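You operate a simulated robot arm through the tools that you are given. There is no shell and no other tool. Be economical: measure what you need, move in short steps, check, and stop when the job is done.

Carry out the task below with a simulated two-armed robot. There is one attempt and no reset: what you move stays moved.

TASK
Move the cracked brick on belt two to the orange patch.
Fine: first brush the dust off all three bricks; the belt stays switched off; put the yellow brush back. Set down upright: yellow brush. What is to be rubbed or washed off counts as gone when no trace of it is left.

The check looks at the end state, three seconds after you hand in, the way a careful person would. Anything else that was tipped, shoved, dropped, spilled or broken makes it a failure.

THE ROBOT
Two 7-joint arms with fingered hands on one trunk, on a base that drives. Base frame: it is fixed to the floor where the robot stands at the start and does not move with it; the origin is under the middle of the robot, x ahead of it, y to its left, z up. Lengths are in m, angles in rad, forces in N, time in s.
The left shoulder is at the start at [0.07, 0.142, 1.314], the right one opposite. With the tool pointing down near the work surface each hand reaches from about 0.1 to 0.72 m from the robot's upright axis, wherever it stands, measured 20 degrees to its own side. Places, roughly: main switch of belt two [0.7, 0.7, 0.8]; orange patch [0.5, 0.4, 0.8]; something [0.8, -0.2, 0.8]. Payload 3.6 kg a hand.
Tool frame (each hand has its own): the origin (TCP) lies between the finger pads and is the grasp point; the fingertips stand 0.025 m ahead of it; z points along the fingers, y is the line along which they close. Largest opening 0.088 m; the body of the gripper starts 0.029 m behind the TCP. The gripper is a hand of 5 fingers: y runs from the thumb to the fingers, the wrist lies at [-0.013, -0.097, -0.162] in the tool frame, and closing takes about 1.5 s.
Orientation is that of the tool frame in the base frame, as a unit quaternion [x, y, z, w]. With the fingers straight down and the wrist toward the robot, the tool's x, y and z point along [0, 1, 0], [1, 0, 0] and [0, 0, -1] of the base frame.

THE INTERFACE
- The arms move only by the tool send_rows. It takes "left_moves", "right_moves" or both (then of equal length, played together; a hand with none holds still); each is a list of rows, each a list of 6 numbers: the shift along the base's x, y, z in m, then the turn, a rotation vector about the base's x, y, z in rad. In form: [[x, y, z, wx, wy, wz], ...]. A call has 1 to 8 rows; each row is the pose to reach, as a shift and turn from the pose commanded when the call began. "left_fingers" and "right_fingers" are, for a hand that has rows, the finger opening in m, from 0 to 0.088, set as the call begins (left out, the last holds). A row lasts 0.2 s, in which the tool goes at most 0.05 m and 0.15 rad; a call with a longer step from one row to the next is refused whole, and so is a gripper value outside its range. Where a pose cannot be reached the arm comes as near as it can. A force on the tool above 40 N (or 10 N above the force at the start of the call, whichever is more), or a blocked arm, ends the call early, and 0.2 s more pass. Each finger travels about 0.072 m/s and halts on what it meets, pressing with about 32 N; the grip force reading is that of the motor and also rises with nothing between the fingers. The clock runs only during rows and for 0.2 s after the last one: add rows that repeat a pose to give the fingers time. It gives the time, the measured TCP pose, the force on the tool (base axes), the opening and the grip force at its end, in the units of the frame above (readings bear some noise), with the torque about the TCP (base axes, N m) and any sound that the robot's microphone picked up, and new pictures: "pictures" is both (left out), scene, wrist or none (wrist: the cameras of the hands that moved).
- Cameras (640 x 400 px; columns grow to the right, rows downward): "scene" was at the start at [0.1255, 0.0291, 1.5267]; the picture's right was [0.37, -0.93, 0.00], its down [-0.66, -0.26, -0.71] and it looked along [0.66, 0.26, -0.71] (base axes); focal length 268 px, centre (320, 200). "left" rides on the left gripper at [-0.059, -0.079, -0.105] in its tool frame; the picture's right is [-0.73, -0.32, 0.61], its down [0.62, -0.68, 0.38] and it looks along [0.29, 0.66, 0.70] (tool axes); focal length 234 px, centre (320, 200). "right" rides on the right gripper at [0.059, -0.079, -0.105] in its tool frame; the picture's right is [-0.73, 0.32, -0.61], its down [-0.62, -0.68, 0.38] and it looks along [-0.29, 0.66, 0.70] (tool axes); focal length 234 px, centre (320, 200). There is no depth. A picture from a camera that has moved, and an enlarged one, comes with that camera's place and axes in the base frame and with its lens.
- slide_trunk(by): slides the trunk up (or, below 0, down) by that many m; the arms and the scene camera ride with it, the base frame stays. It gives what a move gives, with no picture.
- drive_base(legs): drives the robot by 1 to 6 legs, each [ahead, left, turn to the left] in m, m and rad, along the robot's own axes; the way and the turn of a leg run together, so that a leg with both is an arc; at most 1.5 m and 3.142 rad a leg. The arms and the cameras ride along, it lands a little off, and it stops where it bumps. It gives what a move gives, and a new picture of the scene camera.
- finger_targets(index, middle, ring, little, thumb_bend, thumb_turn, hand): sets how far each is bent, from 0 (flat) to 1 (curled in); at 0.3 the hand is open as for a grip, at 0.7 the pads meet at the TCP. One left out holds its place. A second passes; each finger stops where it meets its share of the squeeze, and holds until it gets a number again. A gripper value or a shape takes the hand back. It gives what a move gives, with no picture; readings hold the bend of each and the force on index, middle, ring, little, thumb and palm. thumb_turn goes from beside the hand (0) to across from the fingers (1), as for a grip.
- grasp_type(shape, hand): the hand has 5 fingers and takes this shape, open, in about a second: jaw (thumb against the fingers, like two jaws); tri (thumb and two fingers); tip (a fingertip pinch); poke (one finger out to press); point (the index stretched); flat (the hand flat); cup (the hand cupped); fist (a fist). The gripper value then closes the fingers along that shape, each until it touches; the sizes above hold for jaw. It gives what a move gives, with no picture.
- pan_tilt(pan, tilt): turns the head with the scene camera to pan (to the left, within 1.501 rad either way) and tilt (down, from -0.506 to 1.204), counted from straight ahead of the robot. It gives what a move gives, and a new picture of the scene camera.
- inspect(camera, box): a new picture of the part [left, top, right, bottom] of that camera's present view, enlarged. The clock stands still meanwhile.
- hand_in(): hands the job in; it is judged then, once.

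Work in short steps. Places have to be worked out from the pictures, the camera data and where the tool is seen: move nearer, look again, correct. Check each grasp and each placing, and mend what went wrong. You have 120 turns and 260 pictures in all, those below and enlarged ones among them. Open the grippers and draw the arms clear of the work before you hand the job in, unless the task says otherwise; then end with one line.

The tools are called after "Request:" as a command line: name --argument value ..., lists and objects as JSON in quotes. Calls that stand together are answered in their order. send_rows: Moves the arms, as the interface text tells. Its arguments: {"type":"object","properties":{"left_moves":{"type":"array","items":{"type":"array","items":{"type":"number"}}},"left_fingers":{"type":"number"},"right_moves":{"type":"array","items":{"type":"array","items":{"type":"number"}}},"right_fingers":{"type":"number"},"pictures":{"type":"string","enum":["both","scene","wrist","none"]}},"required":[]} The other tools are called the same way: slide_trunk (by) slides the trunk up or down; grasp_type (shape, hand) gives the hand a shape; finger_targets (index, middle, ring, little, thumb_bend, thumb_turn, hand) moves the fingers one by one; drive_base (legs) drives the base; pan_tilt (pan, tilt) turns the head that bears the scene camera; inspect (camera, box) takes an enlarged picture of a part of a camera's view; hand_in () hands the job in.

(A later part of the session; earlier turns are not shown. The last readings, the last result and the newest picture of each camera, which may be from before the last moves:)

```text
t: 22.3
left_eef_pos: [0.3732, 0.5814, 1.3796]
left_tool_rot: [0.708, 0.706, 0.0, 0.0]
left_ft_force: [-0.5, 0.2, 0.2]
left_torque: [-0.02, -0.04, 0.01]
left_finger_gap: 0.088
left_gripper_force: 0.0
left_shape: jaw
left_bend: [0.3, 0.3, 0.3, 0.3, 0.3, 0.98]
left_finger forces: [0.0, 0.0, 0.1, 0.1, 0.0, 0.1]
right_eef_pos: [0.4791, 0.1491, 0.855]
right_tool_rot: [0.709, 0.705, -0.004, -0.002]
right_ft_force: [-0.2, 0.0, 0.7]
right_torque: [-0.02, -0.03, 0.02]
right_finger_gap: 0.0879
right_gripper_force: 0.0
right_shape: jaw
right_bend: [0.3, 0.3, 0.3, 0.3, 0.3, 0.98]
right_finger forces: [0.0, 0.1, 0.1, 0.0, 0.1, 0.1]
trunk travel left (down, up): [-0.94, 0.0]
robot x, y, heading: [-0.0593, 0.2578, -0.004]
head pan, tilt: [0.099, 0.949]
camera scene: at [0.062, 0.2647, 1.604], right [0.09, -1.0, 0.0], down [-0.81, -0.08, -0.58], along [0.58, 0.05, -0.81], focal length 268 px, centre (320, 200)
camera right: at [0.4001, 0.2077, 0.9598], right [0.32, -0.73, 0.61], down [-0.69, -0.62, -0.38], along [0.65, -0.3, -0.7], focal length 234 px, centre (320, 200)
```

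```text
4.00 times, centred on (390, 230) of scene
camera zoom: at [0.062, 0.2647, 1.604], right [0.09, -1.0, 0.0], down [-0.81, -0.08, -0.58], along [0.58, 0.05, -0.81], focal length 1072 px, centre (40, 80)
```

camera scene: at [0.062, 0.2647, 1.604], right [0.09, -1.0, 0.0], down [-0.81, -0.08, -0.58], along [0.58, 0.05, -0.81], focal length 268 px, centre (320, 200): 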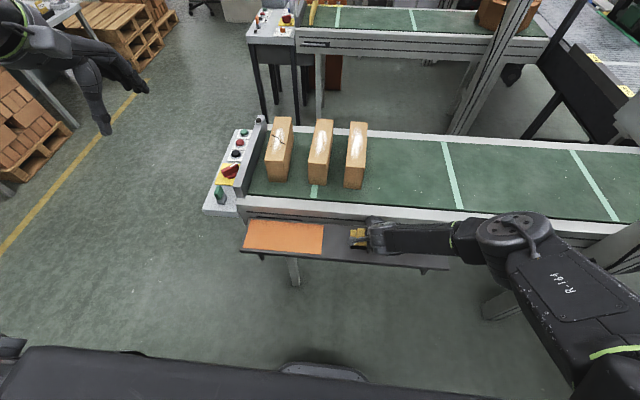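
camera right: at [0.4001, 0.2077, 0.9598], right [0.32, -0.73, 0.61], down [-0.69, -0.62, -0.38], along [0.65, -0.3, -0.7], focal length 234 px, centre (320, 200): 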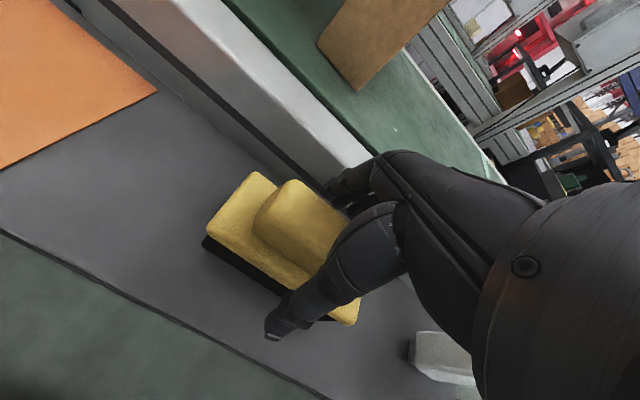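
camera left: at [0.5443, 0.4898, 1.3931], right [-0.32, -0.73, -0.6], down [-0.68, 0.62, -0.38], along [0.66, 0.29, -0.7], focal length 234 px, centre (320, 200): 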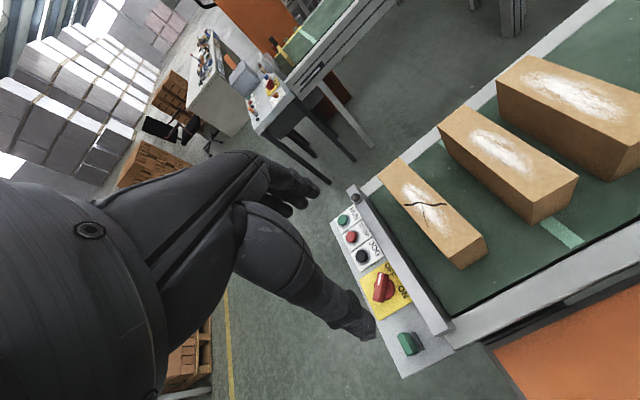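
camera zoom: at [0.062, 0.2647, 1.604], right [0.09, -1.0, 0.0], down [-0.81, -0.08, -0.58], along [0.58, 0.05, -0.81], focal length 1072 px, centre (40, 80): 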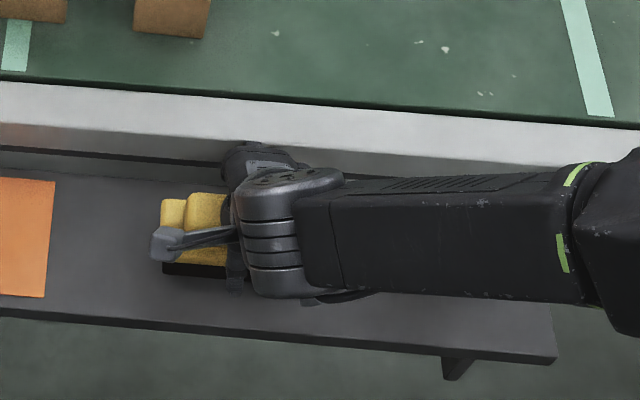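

The fingers straddle the handle as intended, so I close them.

Request:
send_rows --right_moves '[[0, 0, 0, 0, 0, 0], [0, 0, 0, 0, 0, 0], [0, 0, 0, 0, 0, 0], [0, 0, 0, 0, 0, 0], [0, 0, 0, 0, 0, 0], [0, 0, 0, 0, 0, 0], [0, 0, 0, 0, 0, 0], [0, 0, 0, 0, 0, 0]]' --right_fingers 0.0 --pictures "both"

```text
t: 24.1
left_eef_pos: [0.3726, 0.5821, 1.3804]
left_tool_rot: [0.709, 0.705, 0.0, 0.0]
left_ft_force: [-0.1, 0.0, 0.0]
left_torque: [0.01, 0.02, 0.01]
left_finger_gap: 0.0878
left_gripper_force: 0.0
left_shape: jaw
left_bend: [0.3, 0.3, 0.3, 0.3, 0.3, 0.98]
left_finger forces: [0.0, 0.1, 0.1, 0.1, 0.0, 0.0]
right_eef_pos: [0.4785, 0.1482, 0.8557]
right_tool_rot: [0.71, 0.705, -0.003, -0.002]
right_ft_force: [0.0, 0.0, 4.2]
right_torque: [0.01, 0.06, 0.09]
right_finger_gap: 0.0366
right_gripper_force: 32.2
right_shape: jaw
right_bend: [0.74, 0.44, 0.48, 0.47, 0.74, 1.0]
right_finger forces: [15.2, 7.7, 3.8, 1.6, 33.1, 0.1]
trunk travel left (down, up): [-0.94, 0.0]
robot x, y, heading: [-0.0609, 0.2562, -0.006]
head pan, tilt: [0.099, 0.949]
camera scene: at [0.0612, 0.2648, 1.6041], right [0.09, -1.0, 0.0], down [-0.81, -0.08, -0.58], along [0.58, 0.05, -0.81], focal length 268 px, centre (320, 200)
camera right: at [0.3997, 0.2077, 0.9603], right [0.32, -0.73, 0.61], down [-0.69, -0.62, -0.38], along [0.65, -0.3, -0.7], focal length 234 px, centre (320, 200)
```

scene: 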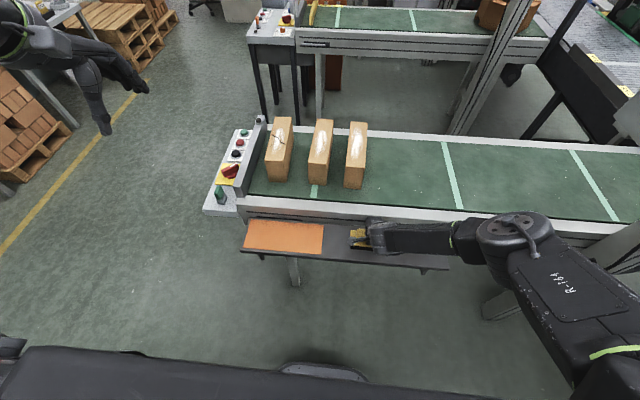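
right: 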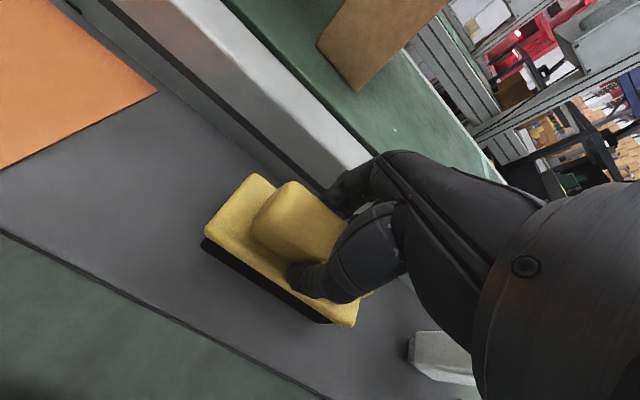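

The handle is gripped at 0.037 m, and for the return I note the TCP at [0.4785, 0.148, 0.856]. I lift it straight up.

Request:
send_rows --right_moves '[[0, 0, 0.02, 0, 0, 0], [0, 0, 0.05, 0, 0, 0], [0, 0, 0.09, 0, 0, 0], [0, 0, 0.13, 0, 0, 0], [0, 0, 0.17, 0, 0, 0], [0, 0, 0.21, 0, 0, 0], [0, 0, 0.25, 0, 0, 0], [0, 0, 0.25, 0, 0, 0]]' --pictures "both"

```text
t: 25.9
left_eef_pos: [0.3728, 0.582, 1.3792]
left_tool_rot: [0.709, 0.705, 0.0, 0.0]
left_ft_force: [0.0, 0.0, 0.8]
left_torque: [-0.02, -0.02, -0.02]
left_finger_gap: 0.0879
left_gripper_force: 0.0
left_shape: jaw
left_bend: [0.3, 0.3, 0.3, 0.3, 0.3, 0.98]
left_finger forces: [0.1, 0.1, 0.0, 0.0, 0.1, 0.0]
right_eef_pos: [0.4808, 0.1498, 1.1033]
right_tool_rot: [0.71, 0.704, -0.004, -0.001]
right_ft_force: [0.7, -0.6, -2.1]
right_torque: [0.02, -0.01, -0.03]
right_finger_gap: 0.033
right_gripper_force: 32.0
right_shape: jaw
right_bend: [0.74, 0.48, 0.48, 0.47, 0.76, 0.99]
right_finger forces: [17.6, 5.6, 3.8, 0.5, 28.1, 0.0]
trunk travel left (down, up): [-0.94, 0.0]
robot x, y, heading: [-0.0589, 0.2628, -0.008]
head pan, tilt: [0.099, 0.949]
camera scene: at [0.0622, 0.2646, 1.604], right [0.09, -1.0, 0.0], down [-0.81, -0.08, -0.58], along [0.58, 0.05, -0.81], focal length 268 px, centre (320, 200)
camera right: at [0.4028, 0.2082, 1.2087], right [0.32, -0.73, 0.61], down [-0.69, -0.62, -0.38], along [0.65, -0.3, -0.7], focal length 234 px, centre (320, 200)
```

scene: 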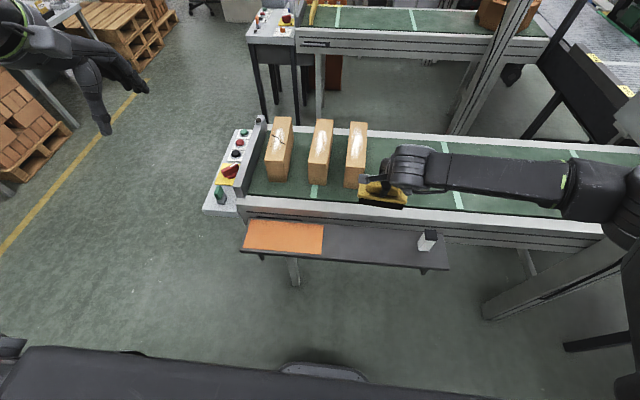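
right: 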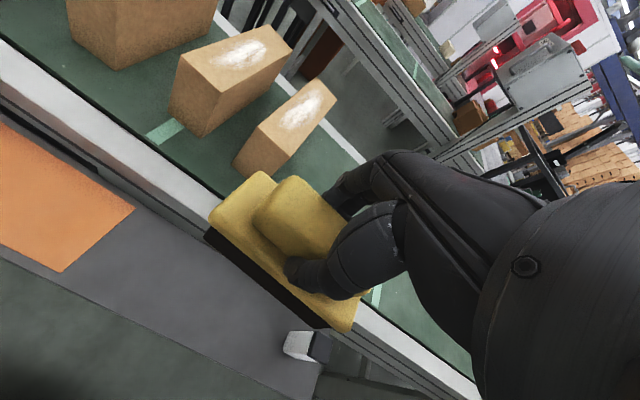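

The brush is held level. I drive ahead so the hand comes over the bricks, with the brush underside at about 1.04 and the tops at 0.97.

Request:
drive_base --legs '[[0.21, 0.07, 0]]'

Request:
send_rows --right_moves '[[0, 0, 0, 0, 0, 0]]' --pictures "both"

```text
t: 27.6
left_eef_pos: [0.5841, 0.6478, 1.3818]
left_tool_rot: [0.709, 0.705, 0.002, 0.0]
left_ft_force: [-0.1, -0.1, -0.8]
left_torque: [-0.02, -0.01, 0.0]
left_finger_gap: 0.0877
left_gripper_force: 0.0
left_shape: jaw
left_bend: [0.3, 0.3, 0.3, 0.3, 0.3, 0.98]
left_finger forces: [0.0, 0.0, 0.0, 0.0, 0.0, 0.0]
right_eef_pos: [0.692, 0.2163, 1.1047]
right_tool_rot: [0.711, 0.704, -0.002, -0.001]
right_ft_force: [-0.1, 0.1, -1.6]
right_torque: [0.05, -0.02, 0.03]
right_finger_gap: 0.0329
right_gripper_force: 32.0
right_shape: jaw
right_bend: [0.74, 0.48, 0.48, 0.47, 0.76, 0.99]
right_finger forces: [17.5, 5.6, 3.9, 0.5, 28.1, 0.0]
trunk travel left (down, up): [-0.94, 0.0]
robot x, y, heading: [0.1571, 0.3255, -0.009]
head pan, tilt: [0.099, 0.949]
camera scene: at [0.272, 0.3311, 1.6044], right [0.09, -1.0, 0.0], down [-0.81, -0.08, -0.58], along [0.58, 0.06, -0.81], focal length 268 px, centre (320, 200)
```

scene: 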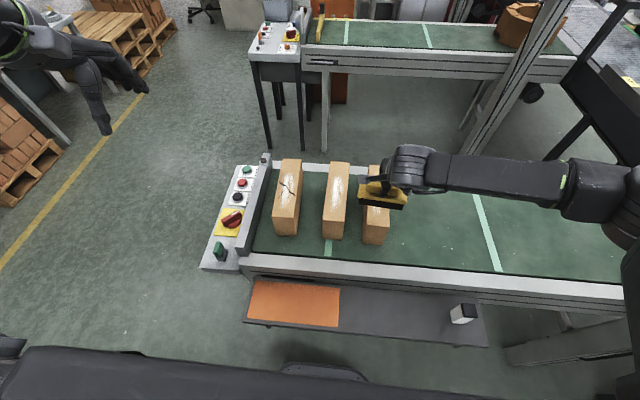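

```text
t: 28.0
left_eef_pos: [0.5883, 0.6498, 1.3803]
left_tool_rot: [0.709, 0.705, 0.0, 0.0]
left_ft_force: [-0.2, 0.1, 0.0]
left_torque: [0.01, 0.02, 0.02]
left_finger_gap: 0.0876
left_gripper_force: 0.0
left_shape: jaw
left_bend: [0.3, 0.3, 0.3, 0.3, 0.3, 0.98]
left_finger forces: [0.0, 0.0, 0.0, 0.0, 0.0, 0.0]
right_eef_pos: [0.6965, 0.2161, 1.1033]
right_tool_rot: [0.709, 0.705, -0.004, -0.001]
right_ft_force: [0.0, -0.9, -1.8]
right_torque: [-0.03, -0.01, 0.01]
right_finger_gap: 0.0331
right_gripper_force: 31.2
right_shape: jaw
right_bend: [0.74, 0.48, 0.48, 0.47, 0.76, 0.99]
right_finger forces: [17.5, 5.6, 3.8, 0.5, 28.1, 0.0]
trunk travel left (down, up): [-0.94, 0.0]
robot x, y, heading: [0.1518, 0.3265, -0.004]
head pan, tilt: [0.099, 0.949]
camera scene: at [0.2773, 0.3328, 1.6039], right [0.09, -1.0, 0.0], down [-0.81, -0.08, -0.58], along [0.58, 0.05, -0.81], focal length 268 px, centre (320, 200)
camera right: at [0.6178, 0.2761, 1.208], right [0.32, -0.73, 0.61], down [-0.69, -0.62, -0.38], along [0.65, -0.3, -0.7], focal length 234 px, centre (320, 200)
```

scene: 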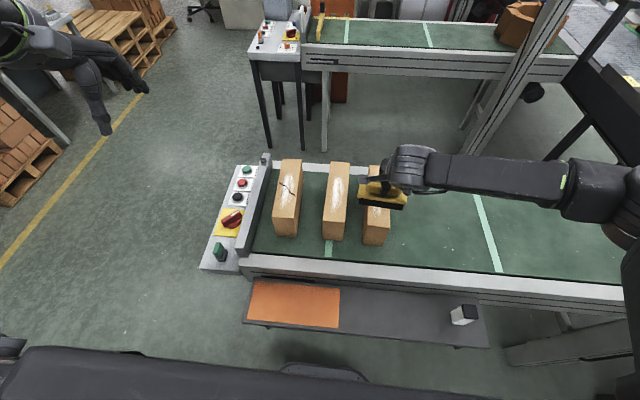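
right: 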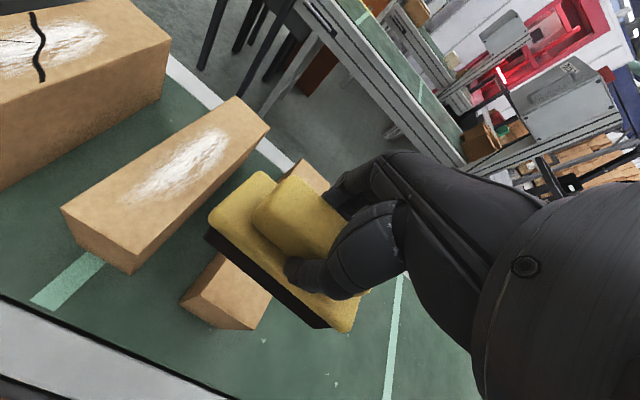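

The dust on the right-hand brick spans x≈0.68–0.84. I drive 0.04 m closer, then place the brush over the near end of that dust and come down to just above it.

Request:
drive_base --legs '[[0.04, 0.0, 0]]'

Request:
send_rows --right_moves '[[-0.02, -0.005, 0, 0, 0, 0], [-0.05, -0.01, -0.01, 0, 0, 0], [-0.06, -0.015, -0.03, 0, 0, 0], [-0.06, -0.015, -0.055, 0, 0, 0], [-0.06, -0.015, -0.055, 0, 0, 0]]' --pictures "both"

```text
t: 28.9
left_eef_pos: [0.6164, 0.6491, 1.3843]
left_tool_rot: [0.708, 0.706, 0.004, 0.003]
left_ft_force: [-1.0, -0.1, 0.0]
left_torque: [0.03, -0.03, 0.05]
left_finger_gap: 0.0878
left_gripper_force: 0.1
left_shape: jaw
left_bend: [0.3, 0.3, 0.3, 0.3, 0.3, 0.98]
left_finger forces: [0.1, 0.0, 0.0, 0.0, 0.1, 0.1]
right_eef_pos: [0.7243, 0.2157, 1.1074]
right_tool_rot: [0.71, 0.705, 0.0, 0.001]
right_ft_force: [-0.5, 0.4, -1.9]
right_torque: [0.01, -0.03, -0.03]
right_finger_gap: 0.0329
right_gripper_force: 31.6
right_shape: jaw
right_bend: [0.74, 0.48, 0.48, 0.47, 0.76, 0.99]
right_finger forces: [17.6, 5.5, 3.8, 0.5, 28.2, 0.0]
trunk travel left (down, up): [-0.94, 0.0]
robot x, y, heading: [0.1946, 0.3288, -0.008]
head pan, tilt: [0.099, 0.949]
camera scene: at [0.3034, 0.3322, 1.6051], right [0.09, -1.0, 0.0], down [-0.8, -0.08, -0.59], along [0.59, 0.05, -0.81], focal length 268 px, centre (320, 200)
```

scene: 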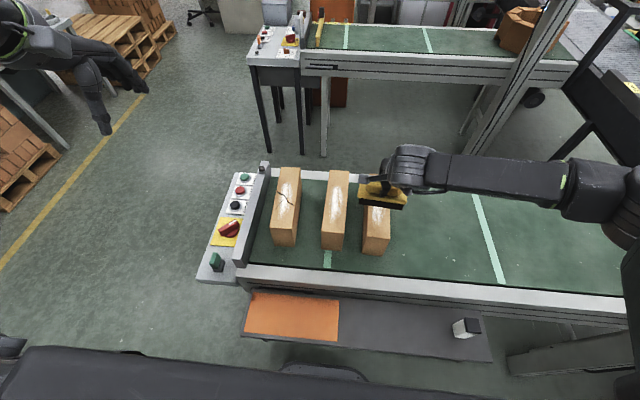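

```text
t: 30.1
left_eef_pos: [0.627, 0.649, 1.3806]
left_tool_rot: [0.71, 0.705, 0.0, 0.001]
left_ft_force: [1.1, -0.2, -1.3]
left_torque: [0.02, -0.01, 0.01]
left_finger_gap: 0.0876
left_gripper_force: 0.1
left_shape: jaw
left_bend: [0.3, 0.3, 0.3, 0.3, 0.3, 0.98]
left_finger forces: [0.0, 0.0, 0.1, 0.0, 0.0, 0.0]
right_eef_pos: [0.6723, 0.2004, 1.0483]
right_tool_rot: [0.71, 0.704, -0.002, -0.001]
right_ft_force: [-0.6, 0.2, -1.0]
right_torque: [0.01, 0.01, 0.02]
right_finger_gap: 0.0332
right_gripper_force: 32.2
right_shape: jaw
right_bend: [0.74, 0.48, 0.49, 0.47, 0.76, 0.99]
right_finger forces: [17.5, 5.4, 3.8, 0.5, 27.7, 0.0]
trunk travel left (down, up): [-0.94, 0.0]
robot x, y, heading: [0.1935, 0.325, -0.005]
head pan, tilt: [0.099, 0.949]
camera scene: at [0.3146, 0.3322, 1.6041], right [0.09, -1.0, 0.0], down [-0.81, -0.08, -0.58], along [0.58, 0.05, -0.81], focal length 268 px, centre (320, 200)
camera right: at [0.5943, 0.2603, 1.1524], right [0.32, -0.73, 0.61], down [-0.69, -0.62, -0.38], along [0.65, -0.3, -0.7], focal length 234 px, centre (320, 200)
```

scene: 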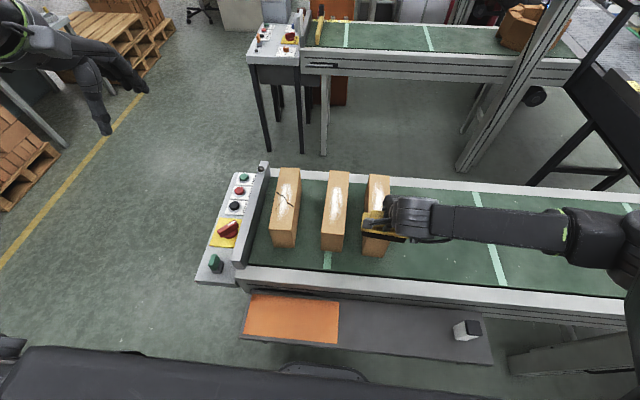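
right: 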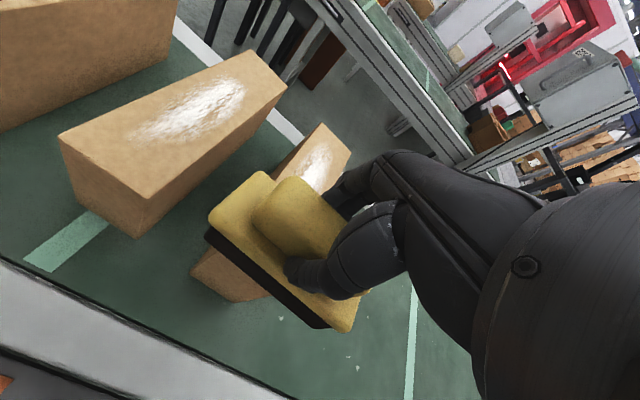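

I zoom in to check how the brush lines up with the right brick.

Request:
inspect --camera "scene" --box '[260, 160, 440, 272]'

```text
3.56 times, centred on (350, 216) of scene
camera zoom: at [0.3146, 0.3322, 1.6041], right [0.09, -1.0, 0.0], down [-0.81, -0.08, -0.58], along [0.58, 0.05, -0.81], focal length 953 px, centre (213, 143)
```

zoom: 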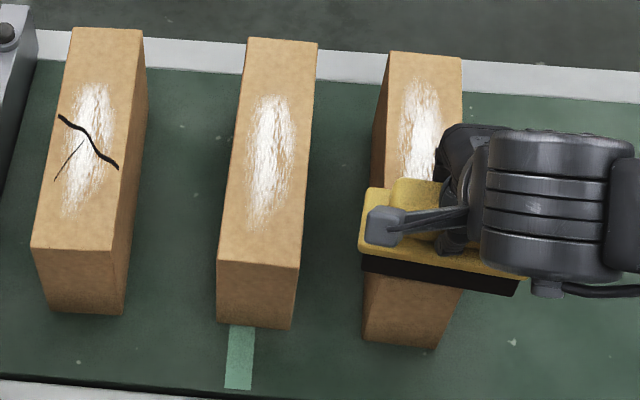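

The alignment is good: the brush covers y 0.137–0.255 and the brick lies at 0.165–0.234. I lower gently and feel for contact.

Request:
send_rows --right_moves '[[0, 0, -0.004, 0, 0, 0], [0, 0, -0.008, 0, 0, 0], [0, 0, -0.011, 0, 0, 0], [0, 0, -0.014, 0, 0, 0], [0, 0, -0.014, 0, 0, 0]]' --pictures "none"

```text
t: 31.3
left_eef_pos: [0.6284, 0.6486, 1.3801]
left_tool_rot: [0.709, 0.705, 0.0, 0.0]
left_ft_force: [0.3, 0.0, 0.2]
left_torque: [0.0, 0.0, 0.02]
left_finger_gap: 0.0879
left_gripper_force: 0.0
left_shape: jaw
left_bend: [0.3, 0.3, 0.3, 0.3, 0.3, 0.98]
left_finger forces: [0.0, 0.0, 0.0, 0.1, 0.0, 0.1]
right_eef_pos: [0.6729, 0.201, 1.0347]
right_tool_rot: [0.71, 0.704, -0.004, -0.001]
right_ft_force: [0.4, 0.8, -1.1]
right_torque: [-0.02, 0.01, 0.0]
right_finger_gap: 0.0329
right_gripper_force: 32.3
right_shape: jaw
right_bend: [0.74, 0.48, 0.49, 0.47, 0.76, 0.99]
right_finger forces: [17.6, 5.5, 3.8, 0.4, 27.6, 0.0]
trunk travel left (down, up): [-0.94, 0.0]
robot x, y, heading: [0.1908, 0.3287, -0.006]
head pan, tilt: [0.099, 0.949]
```

No contact yet, as the force still shows only the brush's weight. I go down in smaller steps.

Request:
send_rows --right_moves '[[0, 0, -0.002, 0, 0, 0], [0, 0, -0.004, 0, 0, 0], [0, 0, -0.006, 0, 0, 0], [0, 0, -0.006, 0, 0, 0]]' --pictures "wrist"

Request:
inspect --camera "scene" --box '[330, 190, 430, 252]'

```text
t: 32.3
left_eef_pos: [0.6267, 0.6498, 1.3811]
left_tool_rot: [0.709, 0.705, 0.002, 0.001]
left_ft_force: [-0.2, -0.7, 0.1]
left_torque: [0.02, 0.02, -0.02]
left_finger_gap: 0.0879
left_gripper_force: 0.1
left_shape: jaw
left_bend: [0.3, 0.3, 0.3, 0.3, 0.3, 0.98]
left_finger forces: [0.0, 0.0, 0.0, 0.0, 0.1, 0.0]
right_eef_pos: [0.6728, 0.2014, 1.0305]
right_tool_rot: [0.709, 0.705, -0.003, 0.001]
right_ft_force: [-1.2, -0.5, 8.9]
right_torque: [0.04, -0.14, 0.01]
right_finger_gap: 0.0327
right_gripper_force: 32.1
right_shape: jaw
right_bend: [0.74, 0.48, 0.49, 0.47, 0.75, 0.99]
right_finger forces: [19.5, 5.8, 3.9, 0.2, 29.7, 0.0]
trunk travel left (down, up): [-0.94, 0.0]
robot x, y, heading: [0.196, 0.3258, -0.003]
head pan, tilt: [0.099, 0.949]
camera right: at [0.5951, 0.2606, 1.1346], right [0.32, -0.73, 0.61], down [-0.69, -0.62, -0.38], along [0.65, -0.3, -0.7], focal length 234 px, centre (320, 200)
```

right: 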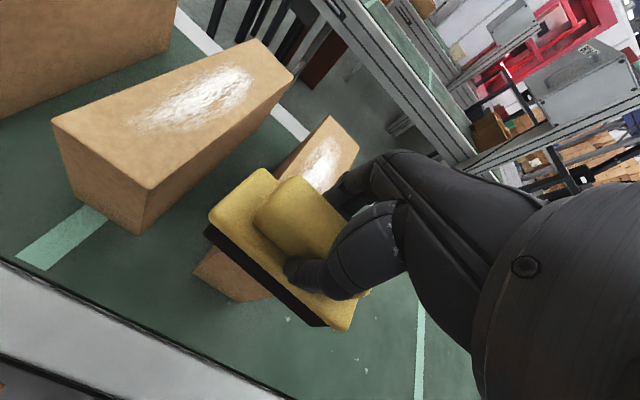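

```text
6.40 times, centred on (380, 221) of scene
camera zoom: at [0.3141, 0.3325, 1.6043], right [0.09, -1.0, 0.0], down [-0.81, -0.08, -0.58], along [0.58, 0.05, -0.81], focal length 1716 px, centre (-64, 66)
```

zoom: 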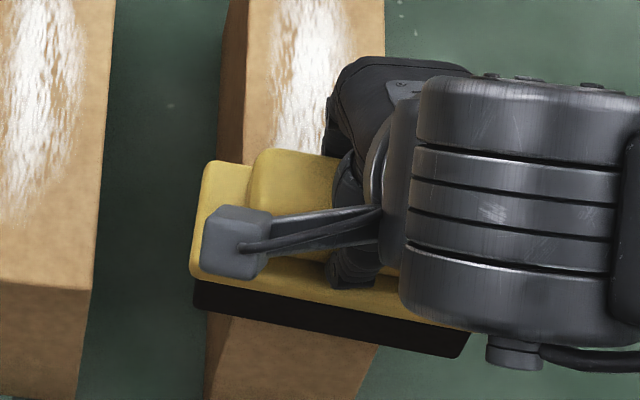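

Contact at about 10 N with the TCP at 1.030. I ease up slightly and stroke forward along the brick.

Request:
send_rows --right_moves '[[0.02, 0, 0.0015, 0, 0, 0], [0.045, -0.001, 0.0015, 0, 0, 0], [0.07, -0.002, 0.0015, 0, 0, 0], [0.095, -0.003, 0.0015, 0, 0, 0], [0.12, -0.004, 0.0015, 0, 0, 0], [0.145, -0.005, 0.0015, 0, 0, 0], [0.17, -0.005, 0.0015, 0, 0, 0], [0.185, -0.005, 0.0015, 0, 0, 0]]' --pictures "both"

```text
t: 34.1
left_eef_pos: [0.6274, 0.6507, 1.3814]
left_tool_rot: [0.709, 0.705, 0.0, 0.0]
left_ft_force: [0.7, 0.0, 0.0]
left_torque: [0.02, -0.02, -0.02]
left_finger_gap: 0.0878
left_gripper_force: 0.0
left_shape: jaw
left_bend: [0.3, 0.3, 0.3, 0.3, 0.3, 0.98]
left_finger forces: [0.1, 0.1, 0.1, 0.1, 0.1, 0.0]
right_eef_pos: [0.8578, 0.1978, 1.031]
right_tool_rot: [0.71, 0.704, -0.004, -0.002]
right_ft_force: [-0.3, 0.9, 3.1]
right_torque: [0.03, 0.0, 0.03]
right_finger_gap: 0.0331
right_gripper_force: 32.1
right_shape: jaw
right_bend: [0.74, 0.48, 0.49, 0.48, 0.75, 0.99]
right_finger forces: [17.8, 5.7, 3.9, 0.1, 29.4, 0.0]
trunk travel left (down, up): [-0.94, 0.0]
robot x, y, heading: [0.1909, 0.3237, -0.003]
head pan, tilt: [0.099, 0.949]
camera scene: at [0.315, 0.3331, 1.6041], right [0.09, -1.0, 0.0], down [-0.81, -0.08, -0.58], along [0.58, 0.05, -0.81], focal length 268 px, centre (320, 200)
camera right: at [0.7805, 0.2567, 1.1353], right [0.32, -0.73, 0.61], down [-0.69, -0.62, -0.38], along [0.65, -0.3, -0.7], focal length 234 px, centre (320, 200)
```

scene: 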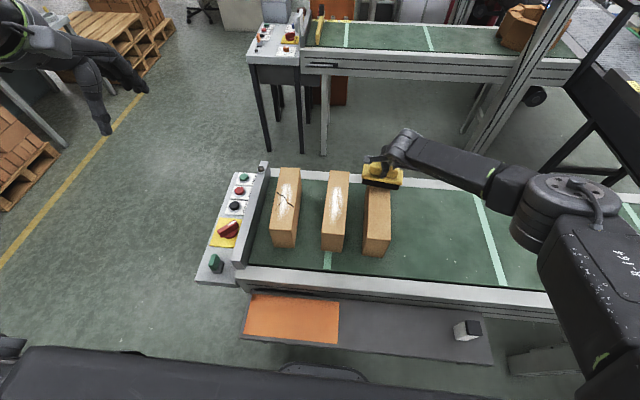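
right: 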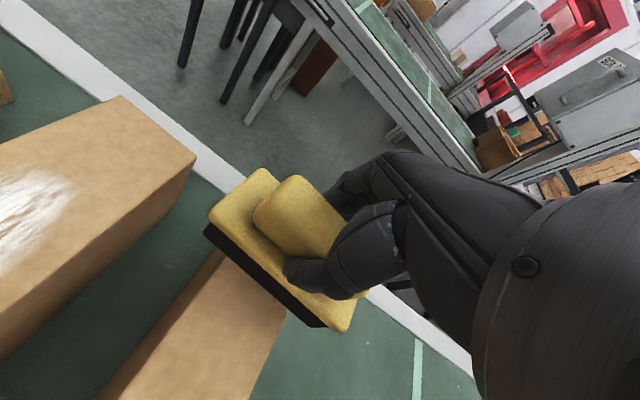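

The dust already looks gone after one pass. I stroke back once and then inspect.

Request:
send_rows --right_moves '[[-0.02, 0, 0, 0, 0, 0], [-0.045, 0.001, 0, 0, 0, 0], [-0.07, 0.002, 0, 0, 0, 0], [-0.095, 0.003, 0, 0, 0, 0], [-0.12, 0.004, 0, 0, 0, 0], [-0.145, 0.005, 0, 0, 0, 0], [-0.17, 0.005, 0, 0, 0, 0], [-0.175, 0.005, 0.03, 0, 0, 0]]' --pictures "none"

Request:
send_rows --right_moves '[[0, 0, 0.03, 0, 0, 0], [-0.02, 0, 0.06, 0, 0, 0]]' --pictures "none"

Request:
inspect --camera "scene" --box '[260, 160, 440, 272]'

```text
t: 35.9
left_eef_pos: [0.6276, 0.6487, 1.3807]
left_tool_rot: [0.709, 0.705, 0.0, -0.001]
left_ft_force: [0.4, 0.1, 0.0]
left_torque: [-0.01, 0.01, -0.02]
left_finger_gap: 0.0878
left_gripper_force: 0.1
left_shape: jaw
left_bend: [0.3, 0.3, 0.3, 0.3, 0.3, 0.98]
left_finger forces: [0.0, 0.0, 0.1, 0.1, 0.0, 0.1]
right_eef_pos: [0.6825, 0.199, 1.0605]
right_tool_rot: [0.71, 0.704, -0.003, -0.001]
right_ft_force: [0.2, -0.5, -1.6]
right_torque: [-0.03, 0.0, 0.0]
right_finger_gap: 0.0328
right_gripper_force: 32.4
right_shape: jaw
right_bend: [0.74, 0.48, 0.49, 0.48, 0.76, 0.99]
right_finger forces: [17.5, 6.0, 3.9, 0.1, 27.3, 0.0]
trunk travel left (down, up): [-0.94, 0.0]
robot x, y, heading: [0.1888, 0.3287, -0.003]
head pan, tilt: [0.099, 0.949]
```

```text
t: 36.5
left_eef_pos: [0.6262, 0.6497, 1.3808]
left_tool_rot: [0.709, 0.705, 0.002, 0.0]
left_ft_force: [-0.1, -0.4, 0.1]
left_torque: [0.02, -0.02, 0.02]
left_finger_gap: 0.0877
left_gripper_force: 0.0
left_shape: jaw
left_bend: [0.3, 0.3, 0.3, 0.3, 0.3, 0.98]
left_finger forces: [0.0, 0.0, 0.0, 0.0, 0.0, 0.0]
right_eef_pos: [0.6664, 0.1991, 1.1227]
right_tool_rot: [0.71, 0.705, -0.003, 0.0]
right_ft_force: [0.3, 0.4, -2.3]
right_torque: [-0.01, 0.02, -0.02]
right_finger_gap: 0.0328
right_gripper_force: 32.1
right_shape: jaw
right_bend: [0.74, 0.48, 0.49, 0.48, 0.76, 0.99]
right_finger forces: [17.3, 6.0, 3.9, 0.1, 27.2, 0.0]
trunk travel left (down, up): [-0.94, 0.0]
robot x, y, heading: [0.1969, 0.3294, -0.003]
head pan, tilt: [0.099, 0.949]
```

```text
3.56 times, centred on (350, 216) of scene
camera zoom: at [0.3145, 0.3322, 1.6041], right [0.09, -1.0, 0.0], down [-0.81, -0.08, -0.58], along [0.58, 0.05, -0.81], focal length 953 px, centre (213, 143)
```

zoom: 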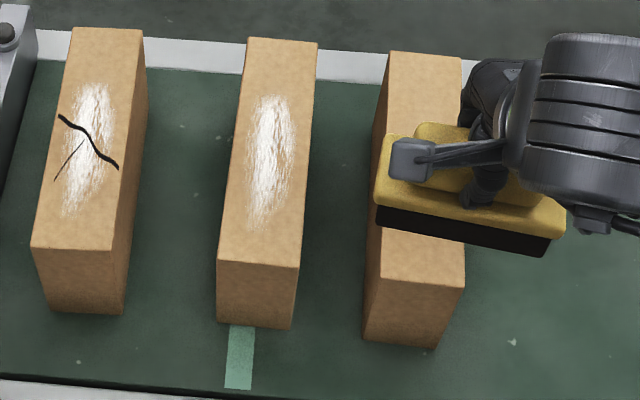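

The right brick looks clean and hasn't moved. I drive 0.126 m left to bring the brush over the middle brick.

Request:
drive_base --legs '[[0, 0.126, 0]]'

Request:
send_rows --right_moves '[[0, 0, -0.03, 0, 0, 0], [0, 0, -0.06, 0, 0, 0], [0, 0, -0.08, 0, 0, 0], [0, 0, -0.08, 0, 0, 0]]' --pictures "none"

Request:
inspect --camera "scene" --box '[280, 160, 460, 272]'

```text
t: 37.7
left_eef_pos: [0.6287, 0.7703, 1.3815]
left_tool_rot: [0.71, 0.704, 0.002, -0.001]
left_ft_force: [0.1, -0.9, -0.3]
left_torque: [-0.03, 0.02, 0.01]
left_finger_gap: 0.0879
left_gripper_force: 0.2
left_shape: jaw
left_bend: [0.3, 0.3, 0.3, 0.3, 0.3, 0.98]
left_finger forces: [0.0, 0.0, 0.1, 0.1, 0.0, 0.0]
right_eef_pos: [0.666, 0.3214, 1.1205]
right_tool_rot: [0.711, 0.703, -0.002, -0.003]
right_ft_force: [-0.5, -0.3, -1.6]
right_torque: [0.01, -0.02, -0.01]
right_finger_gap: 0.033
right_gripper_force: 32.1
right_shape: jaw
right_bend: [0.74, 0.48, 0.49, 0.48, 0.76, 0.99]
right_finger forces: [17.4, 6.0, 4.0, 0.0, 27.1, 0.0]
trunk travel left (down, up): [-0.94, 0.0]
robot x, y, heading: [0.1935, 0.4547, -0.009]
head pan, tilt: [0.099, 0.949]
camera scene: at [0.3169, 0.4543, 1.604], right [0.09, -1.0, 0.0], down [-0.81, -0.07, -0.58], along [0.58, 0.06, -0.81], focal length 268 px, centre (320, 200)
```

scene: 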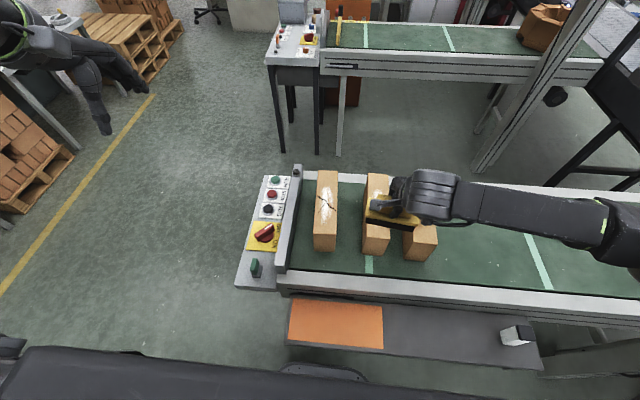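

```text
t: 38.7
left_eef_pos: [0.6297, 0.7755, 1.3812]
left_tool_rot: [0.71, 0.704, 0.0, 0.0]
left_ft_force: [0.0, 0.3, -0.5]
left_torque: [-0.03, 0.0, 0.0]
left_finger_gap: 0.0877
left_gripper_force: 0.1
left_shape: jaw
left_bend: [0.3, 0.3, 0.3, 0.3, 0.3, 0.98]
left_finger forces: [0.0, 0.0, 0.0, 0.1, 0.0, 0.1]
right_eef_pos: [0.666, 0.3255, 1.0414]
right_tool_rot: [0.71, 0.704, -0.003, -0.001]
right_ft_force: [0.7, 0.4, -1.0]
right_torque: [0.02, -0.04, -0.01]
right_finger_gap: 0.0331
right_gripper_force: 32.4
right_shape: jaw
right_bend: [0.74, 0.48, 0.49, 0.48, 0.76, 0.99]
right_finger forces: [17.5, 5.9, 3.8, 0.0, 27.2, 0.0]
trunk travel left (down, up): [-0.94, 0.0]
robot x, y, heading: [0.1886, 0.4503, -0.01]
head pan, tilt: [0.099, 0.949]
```

```text
3.56 times, centred on (370, 216) of scene
camera zoom: at [0.317, 0.4593, 1.604], right [0.09, -1.0, 0.0], down [-0.81, -0.07, -0.58], along [0.58, 0.05, -0.81], focal length 953 px, centre (142, 143)
```

zoom: 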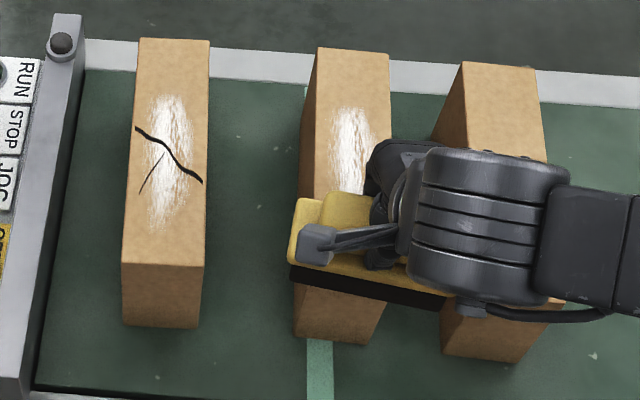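

It's aligned over the middle brick. I lower to the same height (1.030) and stroke forward, then back.

Request:
send_rows --right_moves '[[0, 0, -0.0115, 0, 0, 0], [0.03, 0, -0.0115, 0, 0, 0], [0.058, 0, -0.0115, 0, 0, 0], [0.086, 0, -0.0115, 0, 0, 0], [0.114, 0, -0.0115, 0, 0, 0], [0.142, 0, -0.0115, 0, 0, 0], [0.17, 0, -0.0115, 0, 0, 0], [0.193, 0, -0.0115, 0, 0, 0]]' --pictures "none"

Request:
inspect --camera "scene" --box '[280, 160, 460, 272]'

Request:
send_rows --right_moves '[[-0.02, 0, 0, 0, 0, 0], [-0.045, 0, 0, 0, 0, 0], [-0.07, 0, 0, 0, 0, 0], [-0.095, 0, 0, 0, 0, 0], [-0.12, 0, 0, 0, 0, 0], [-0.145, 0, 0, 0, 0, 0], [-0.17, 0, 0, 0, 0, 0], [-0.18, 0, 0.03, 0, 0, 0]]' --pictures "none"

Request:
send_rows --right_moves '[[0, 0, 0.03, 0, 0, 0], [-0.02, 0, 0.06, 0, 0, 0]]' --pictures "none"

Request:
inspect --camera "scene" --box '[280, 160, 460, 272]'

```text
t: 40.5
left_eef_pos: [0.6301, 0.7763, 1.3804]
left_tool_rot: [0.71, 0.704, 0.0, 0.0]
left_ft_force: [-0.4, 1.2, 0.0]
left_torque: [-0.01, 0.01, -0.01]
left_finger_gap: 0.0881
left_gripper_force: 0.0
left_shape: jaw
left_bend: [0.3, 0.3, 0.3, 0.3, 0.3, 0.98]
left_finger forces: [0.0, 0.0, 0.0, 0.0, 0.0, 0.0]
right_eef_pos: [0.8595, 0.3255, 1.0316]
right_tool_rot: [0.711, 0.703, -0.003, -0.001]
right_ft_force: [-0.3, -0.1, 0.2]
right_torque: [0.03, 0.01, 0.04]
right_finger_gap: 0.0331
right_gripper_force: 32.2
right_shape: jaw
right_bend: [0.74, 0.48, 0.49, 0.48, 0.76, 0.99]
right_finger forces: [17.4, 5.8, 4.0, 0.1, 27.6, 0.0]
trunk travel left (down, up): [-0.94, 0.0]
robot x, y, heading: [0.1943, 0.4518, -0.01]
head pan, tilt: [0.099, 0.949]
```

```text
3.56 times, centred on (370, 216) of scene
camera zoom: at [0.317, 0.4595, 1.604], right [0.09, -1.0, 0.0], down [-0.81, -0.07, -0.58], along [0.58, 0.05, -0.81], focal length 953 px, centre (142, 143)
```

zoom: 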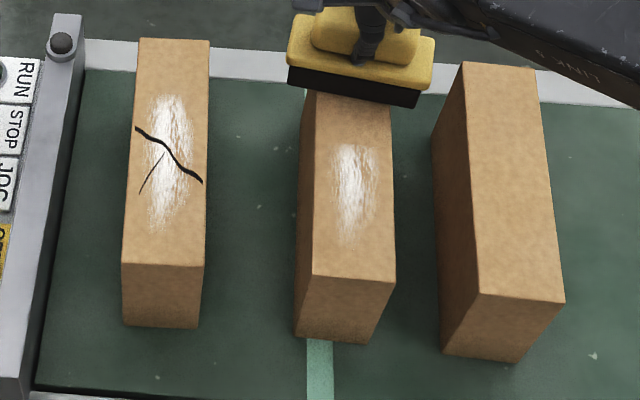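

```text
t: 42.3
left_eef_pos: [0.6286, 0.7742, 1.3797]
left_tool_rot: [0.711, 0.704, 0.002, 0.001]
left_ft_force: [0.7, -0.6, 0.1]
left_torque: [-0.04, 0.0, 0.04]
left_finger_gap: 0.0878
left_gripper_force: 0.0
left_shape: jaw
left_bend: [0.3, 0.3, 0.3, 0.3, 0.3, 0.98]
left_finger forces: [0.1, 0.0, 0.0, 0.0, 0.0, 0.0]
right_eef_pos: [0.6766, 0.325, 1.0623]
right_tool_rot: [0.711, 0.703, -0.003, -0.001]
right_ft_force: [0.7, 0.0, -1.4]
right_torque: [0.03, 0.0, 0.01]
right_finger_gap: 0.0334
right_gripper_force: 32.3
right_shape: jaw
right_bend: [0.74, 0.48, 0.5, 0.48, 0.76, 0.98]
right_finger forces: [17.6, 5.9, 4.0, 0.1, 27.6, 0.0]
trunk travel left (down, up): [-0.94, 0.0]
robot x, y, heading: [0.1928, 0.4519, -0.01]
head pan, tilt: [0.099, 0.949]
```

```text
t: 42.9
left_eef_pos: [0.6278, 0.7749, 1.3812]
left_tool_rot: [0.71, 0.704, 0.002, 0.0]
left_ft_force: [-0.2, 1.1, 0.4]
left_torque: [0.0, 0.01, 0.03]
left_finger_gap: 0.088
left_gripper_force: 0.1
left_shape: jaw
left_bend: [0.3, 0.3, 0.3, 0.3, 0.3, 0.98]
left_finger forces: [0.1, 0.0, 0.0, 0.1, 0.0, 0.0]
right_eef_pos: [0.6582, 0.3266, 1.1211]
right_tool_rot: [0.711, 0.704, -0.003, 0.0]
right_ft_force: [-0.2, 0.3, -1.9]
right_torque: [0.0, -0.03, -0.02]
right_finger_gap: 0.0334
right_gripper_force: 31.8
right_shape: jaw
right_bend: [0.74, 0.48, 0.5, 0.48, 0.76, 0.98]
right_finger forces: [17.6, 5.8, 4.0, 0.1, 27.5, 0.0]
trunk travel left (down, up): [-0.94, 0.0]
robot x, y, heading: [0.1939, 0.4516, -0.007]
head pan, tilt: [0.099, 0.949]
```

```text
3.56 times, centred on (370, 216) of scene
camera zoom: at [0.3154, 0.4586, 1.6041], right [0.09, -1.0, 0.0], down [-0.81, -0.07, -0.58], along [0.58, 0.05, -0.81], focal length 953 px, centre (142, 143)
```

zoom: 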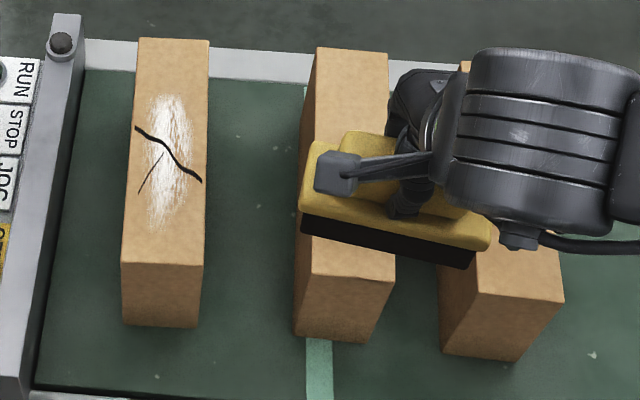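

The forward pass was too light: about 0 N, and faint dust was left. I repeat the round trip 2 mm lower.

Request:
send_rows --right_moves '[[0.01, 0, -0.045, 0, 0, 0], [0.01, 0, -0.08, 0, 0, 0], [0.01, 0, -0.0925, 0, 0, 0], [0.05, 0, -0.0925, 0, 0, 0], [0.09, 0, -0.0925, 0, 0, 0], [0.13, 0, -0.0925, 0, 0, 0], [0.17, 0, -0.0925, 0, 0, 0], [0.2, 0, -0.0925, 0, 0, 0]]' --pictures "none"

Request:
inspect --camera "scene" --box '[280, 160, 460, 272]'

Request:
send_rows --right_moves '[[-0.02, 0, 0, 0, 0, 0], [-0.045, 0, 0, 0, 0, 0], [-0.07, 0, 0, 0, 0, 0], [-0.095, 0, 0, 0, 0, 0], [-0.12, 0, 0, 0, 0, 0], [-0.145, 0, 0, 0, 0, 0], [-0.17, 0, 0, 0, 0, 0], [-0.19, 0, 0, 0, 0, 0]]' --pictures "none"

Request:
send_rows --right_moves '[[0, 0, 0.03, 0, 0, 0], [0, 0, 0.06, 0, 0, 0], [0, 0, 0.093, 0, 0, 0]]' --pictures "none"

```text
t: 44.7
left_eef_pos: [0.6273, 0.7773, 1.3809]
left_tool_rot: [0.71, 0.704, 0.0, 0.0]
left_ft_force: [-0.2, -0.2, -0.9]
left_torque: [-0.01, 0.02, -0.02]
left_finger_gap: 0.0879
left_gripper_force: 0.0
left_shape: jaw
left_bend: [0.3, 0.3, 0.3, 0.3, 0.3, 0.98]
left_finger forces: [0.0, 0.0, 0.0, 0.0, 0.0, 0.0]
right_eef_pos: [0.8571, 0.3256, 1.0294]
right_tool_rot: [0.711, 0.703, -0.002, -0.001]
right_ft_force: [-5.1, -0.3, 12.1]
right_torque: [0.04, -0.15, -0.03]
right_finger_gap: 0.0333
right_gripper_force: 31.8
right_shape: jaw
right_bend: [0.75, 0.49, 0.5, 0.48, 0.75, 0.98]
right_finger forces: [23.4, 5.8, 3.7, 0.1, 30.9, 0.0]
trunk travel left (down, up): [-0.94, 0.0]
robot x, y, heading: [0.1953, 0.4552, -0.006]
head pan, tilt: [0.099, 0.949]
```

```text
3.56 times, centred on (370, 216) of scene
camera zoom: at [0.3139, 0.4604, 1.6043], right [0.09, -1.0, 0.0], down [-0.81, -0.07, -0.58], along [0.58, 0.05, -0.81], focal length 953 px, centre (142, 143)
```

zoom: 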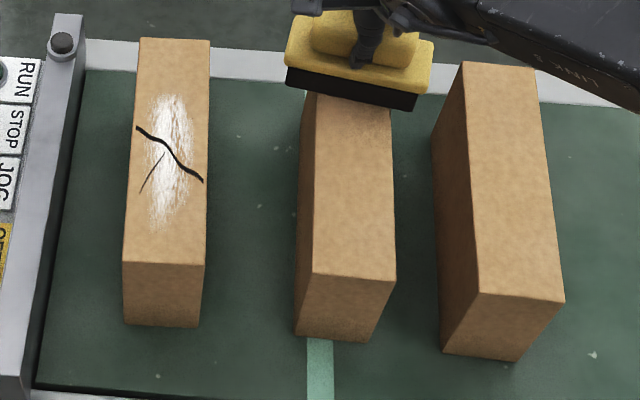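

```text
t: 46.5
left_eef_pos: [0.6271, 0.7758, 1.381]
left_tool_rot: [0.71, 0.704, 0.001, 0.001]
left_ft_force: [-0.2, 0.7, 0.5]
left_torque: [0.0, 0.01, -0.02]
left_finger_gap: 0.0879
left_gripper_force: 0.0
left_shape: jaw
left_bend: [0.3, 0.3, 0.3, 0.3, 0.3, 0.98]
left_finger forces: [0.1, 0.0, 0.0, 0.0, 0.0, 0.0]
right_eef_pos: [0.6676, 0.325, 1.0293]
right_tool_rot: [0.711, 0.703, -0.003, -0.001]
right_ft_force: [9.0, 0.1, 24.7]
right_torque: [0.1, -0.99, 0.0]
right_finger_gap: 0.0351
right_gripper_force: 32.2
right_shape: jaw
right_bend: [0.75, 0.46, 0.48, 0.48, 0.78, 0.97]
right_finger forces: [42.1, 10.8, 4.6, 0.1, 25.6, 0.1]
trunk travel left (down, up): [-0.94, 0.0]
robot x, y, heading: [0.1971, 0.4526, -0.006]
head pan, tilt: [0.099, 0.949]
```

```text
t: 47.3
left_eef_pos: [0.6277, 0.7755, 1.3817]
left_tool_rot: [0.711, 0.704, 0.0, -0.001]
left_ft_force: [0.5, -0.6, -0.4]
left_torque: [-0.02, -0.02, 0.01]
left_finger_gap: 0.0879
left_gripper_force: 0.0
left_shape: jaw
left_bend: [0.3, 0.3, 0.3, 0.3, 0.3, 0.98]
left_finger forces: [0.0, 0.0, 0.0, 0.1, 0.0, 0.0]
right_eef_pos: [0.6692, 0.3246, 1.1206]
right_tool_rot: [0.71, 0.704, -0.004, -0.001]
right_ft_force: [0.0, -0.1, -1.5]
right_torque: [0.0, 0.01, 0.01]
right_finger_gap: 0.0349
right_gripper_force: 31.9
right_shape: jaw
right_bend: [0.74, 0.47, 0.48, 0.48, 0.78, 0.97]
right_finger forces: [18.6, 6.9, 3.7, 0.0, 29.3, 0.1]
trunk travel left (down, up): [-0.94, 0.0]
robot x, y, heading: [0.1955, 0.4539, -0.01]
head pan, tilt: [0.099, 0.949]
```

The middle brick is clean, but the force rose on the return and the brush may have tilted in the grip. I check the brush and whether the brick moved.

Request:
inspect --camera "right" --box '[100, 100, 420, 340]'

Request:
inspect --camera "scene" --box '[280, 160, 460, 272]'

```text
1.67 times, centred on (260, 220) of right
camera zoom: at [0.5911, 0.3841, 1.226], right [0.32, -0.73, 0.61], down [-0.69, -0.62, -0.38], along [0.65, -0.3, -0.7], focal length 390 px, centre (420, 167)
```

zoom: 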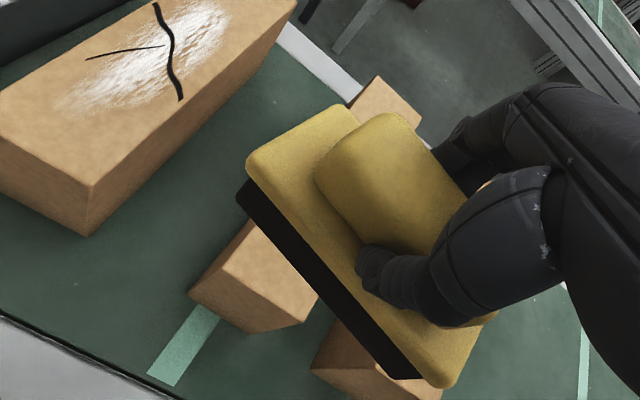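

```text
3.56 times, centred on (370, 216) of scene
camera zoom: at [0.3167, 0.4592, 1.6039], right [0.09, -1.0, 0.0], down [-0.81, -0.07, -0.58], along [0.58, 0.05, -0.81], focal length 953 px, centre (142, 143)
```

zoom: 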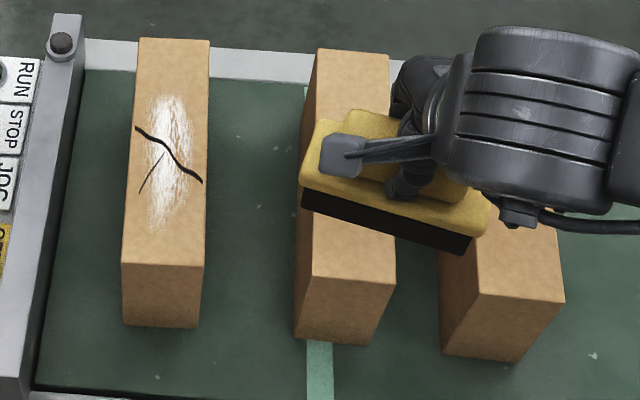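

The bricks haven't moved. The brush is pitched only slightly, and forward strokes will correct that. I drive 0.15 m left to the cracked brick (centre y≈0.476).

Request:
drive_base --legs '[[0, 0.15, 0]]'

Request:
send_rows --right_moves '[[0, 0, -0.03, 0, 0, 0], [0, 0, -0.06, 0, 0, 0], [0, 0, -0.075, 0, 0, 0], [0, 0, -0.075, 0, 0, 0]]' --pictures "none"

Request:
inspect --camera "scene" --box '[290, 160, 470, 272]'

```text
t: 48.7
left_eef_pos: [0.6307, 0.9215, 1.3804]
left_tool_rot: [0.711, 0.703, 0.0, -0.001]
left_ft_force: [0.1, -0.2, -0.4]
left_torque: [0.01, 0.02, -0.02]
left_finger_gap: 0.0881
left_gripper_force: 0.2
left_shape: jaw
left_bend: [0.3, 0.3, 0.3, 0.3, 0.3, 0.98]
left_finger forces: [0.1, 0.0, 0.0, 0.0, 0.1, 0.0]
right_eef_pos: [0.6701, 0.4703, 1.12]
right_tool_rot: [0.712, 0.702, -0.004, -0.002]
right_ft_force: [-0.5, -0.4, -0.4]
right_torque: [0.02, -0.02, 0.01]
right_finger_gap: 0.0348
right_gripper_force: 31.4
right_shape: jaw
right_bend: [0.74, 0.47, 0.48, 0.48, 0.78, 0.97]
right_finger forces: [18.7, 7.0, 3.8, 0.0, 29.4, 0.0]
trunk travel left (down, up): [-0.94, 0.0]
robot x, y, heading: [0.1926, 0.6064, -0.015]
head pan, tilt: [0.099, 0.949]
camera scene: at [0.3184, 0.6046, 1.604], right [0.09, -1.0, 0.0], down [-0.81, -0.07, -0.58], along [0.58, 0.05, -0.81], focal length 268 px, centre (320, 200)
```

scene: 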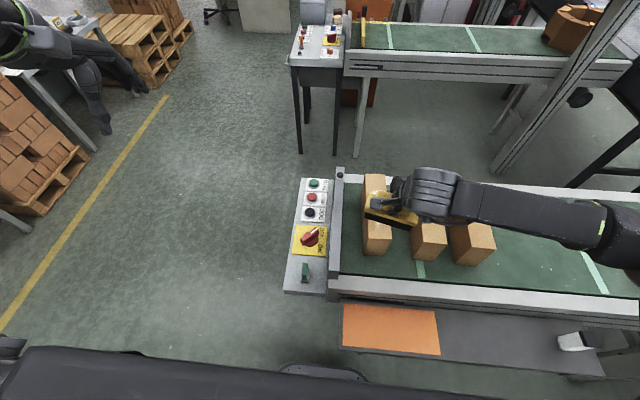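

```text
t: 49.7
left_eef_pos: [0.6303, 0.9239, 1.3813]
left_tool_rot: [0.71, 0.704, 0.0, 0.0]
left_ft_force: [0.8, -0.4, 1.1]
left_torque: [0.01, 0.02, 0.02]
left_finger_gap: 0.0876
left_gripper_force: 0.1
left_shape: jaw
left_bend: [0.3, 0.3, 0.3, 0.3, 0.3, 0.98]
left_finger forces: [0.0, 0.0, 0.1, 0.1, 0.1, 0.0]
right_eef_pos: [0.6686, 0.4747, 1.0434]
right_tool_rot: [0.711, 0.703, -0.004, -0.002]
right_ft_force: [0.1, 0.3, -2.2]
right_torque: [0.0, -0.01, 0.02]
right_finger_gap: 0.0348
right_gripper_force: 31.5
right_shape: jaw
right_bend: [0.74, 0.47, 0.48, 0.48, 0.78, 0.97]
right_finger forces: [18.5, 6.9, 3.9, 0.0, 29.3, 0.0]
trunk travel left (down, up): [-0.94, 0.0]
robot x, y, heading: [0.1928, 0.6061, -0.012]
head pan, tilt: [0.099, 0.949]
```

```text
3.56 times, centred on (380, 216) of scene
camera zoom: at [0.3184, 0.6092, 1.604], right [0.09, -1.0, 0.0], down [-0.81, -0.07, -0.58], along [0.58, 0.05, -0.81], focal length 953 px, centre (107, 143)
```

zoom: 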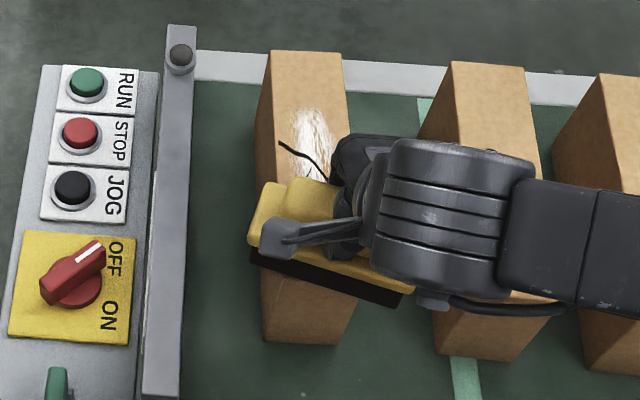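

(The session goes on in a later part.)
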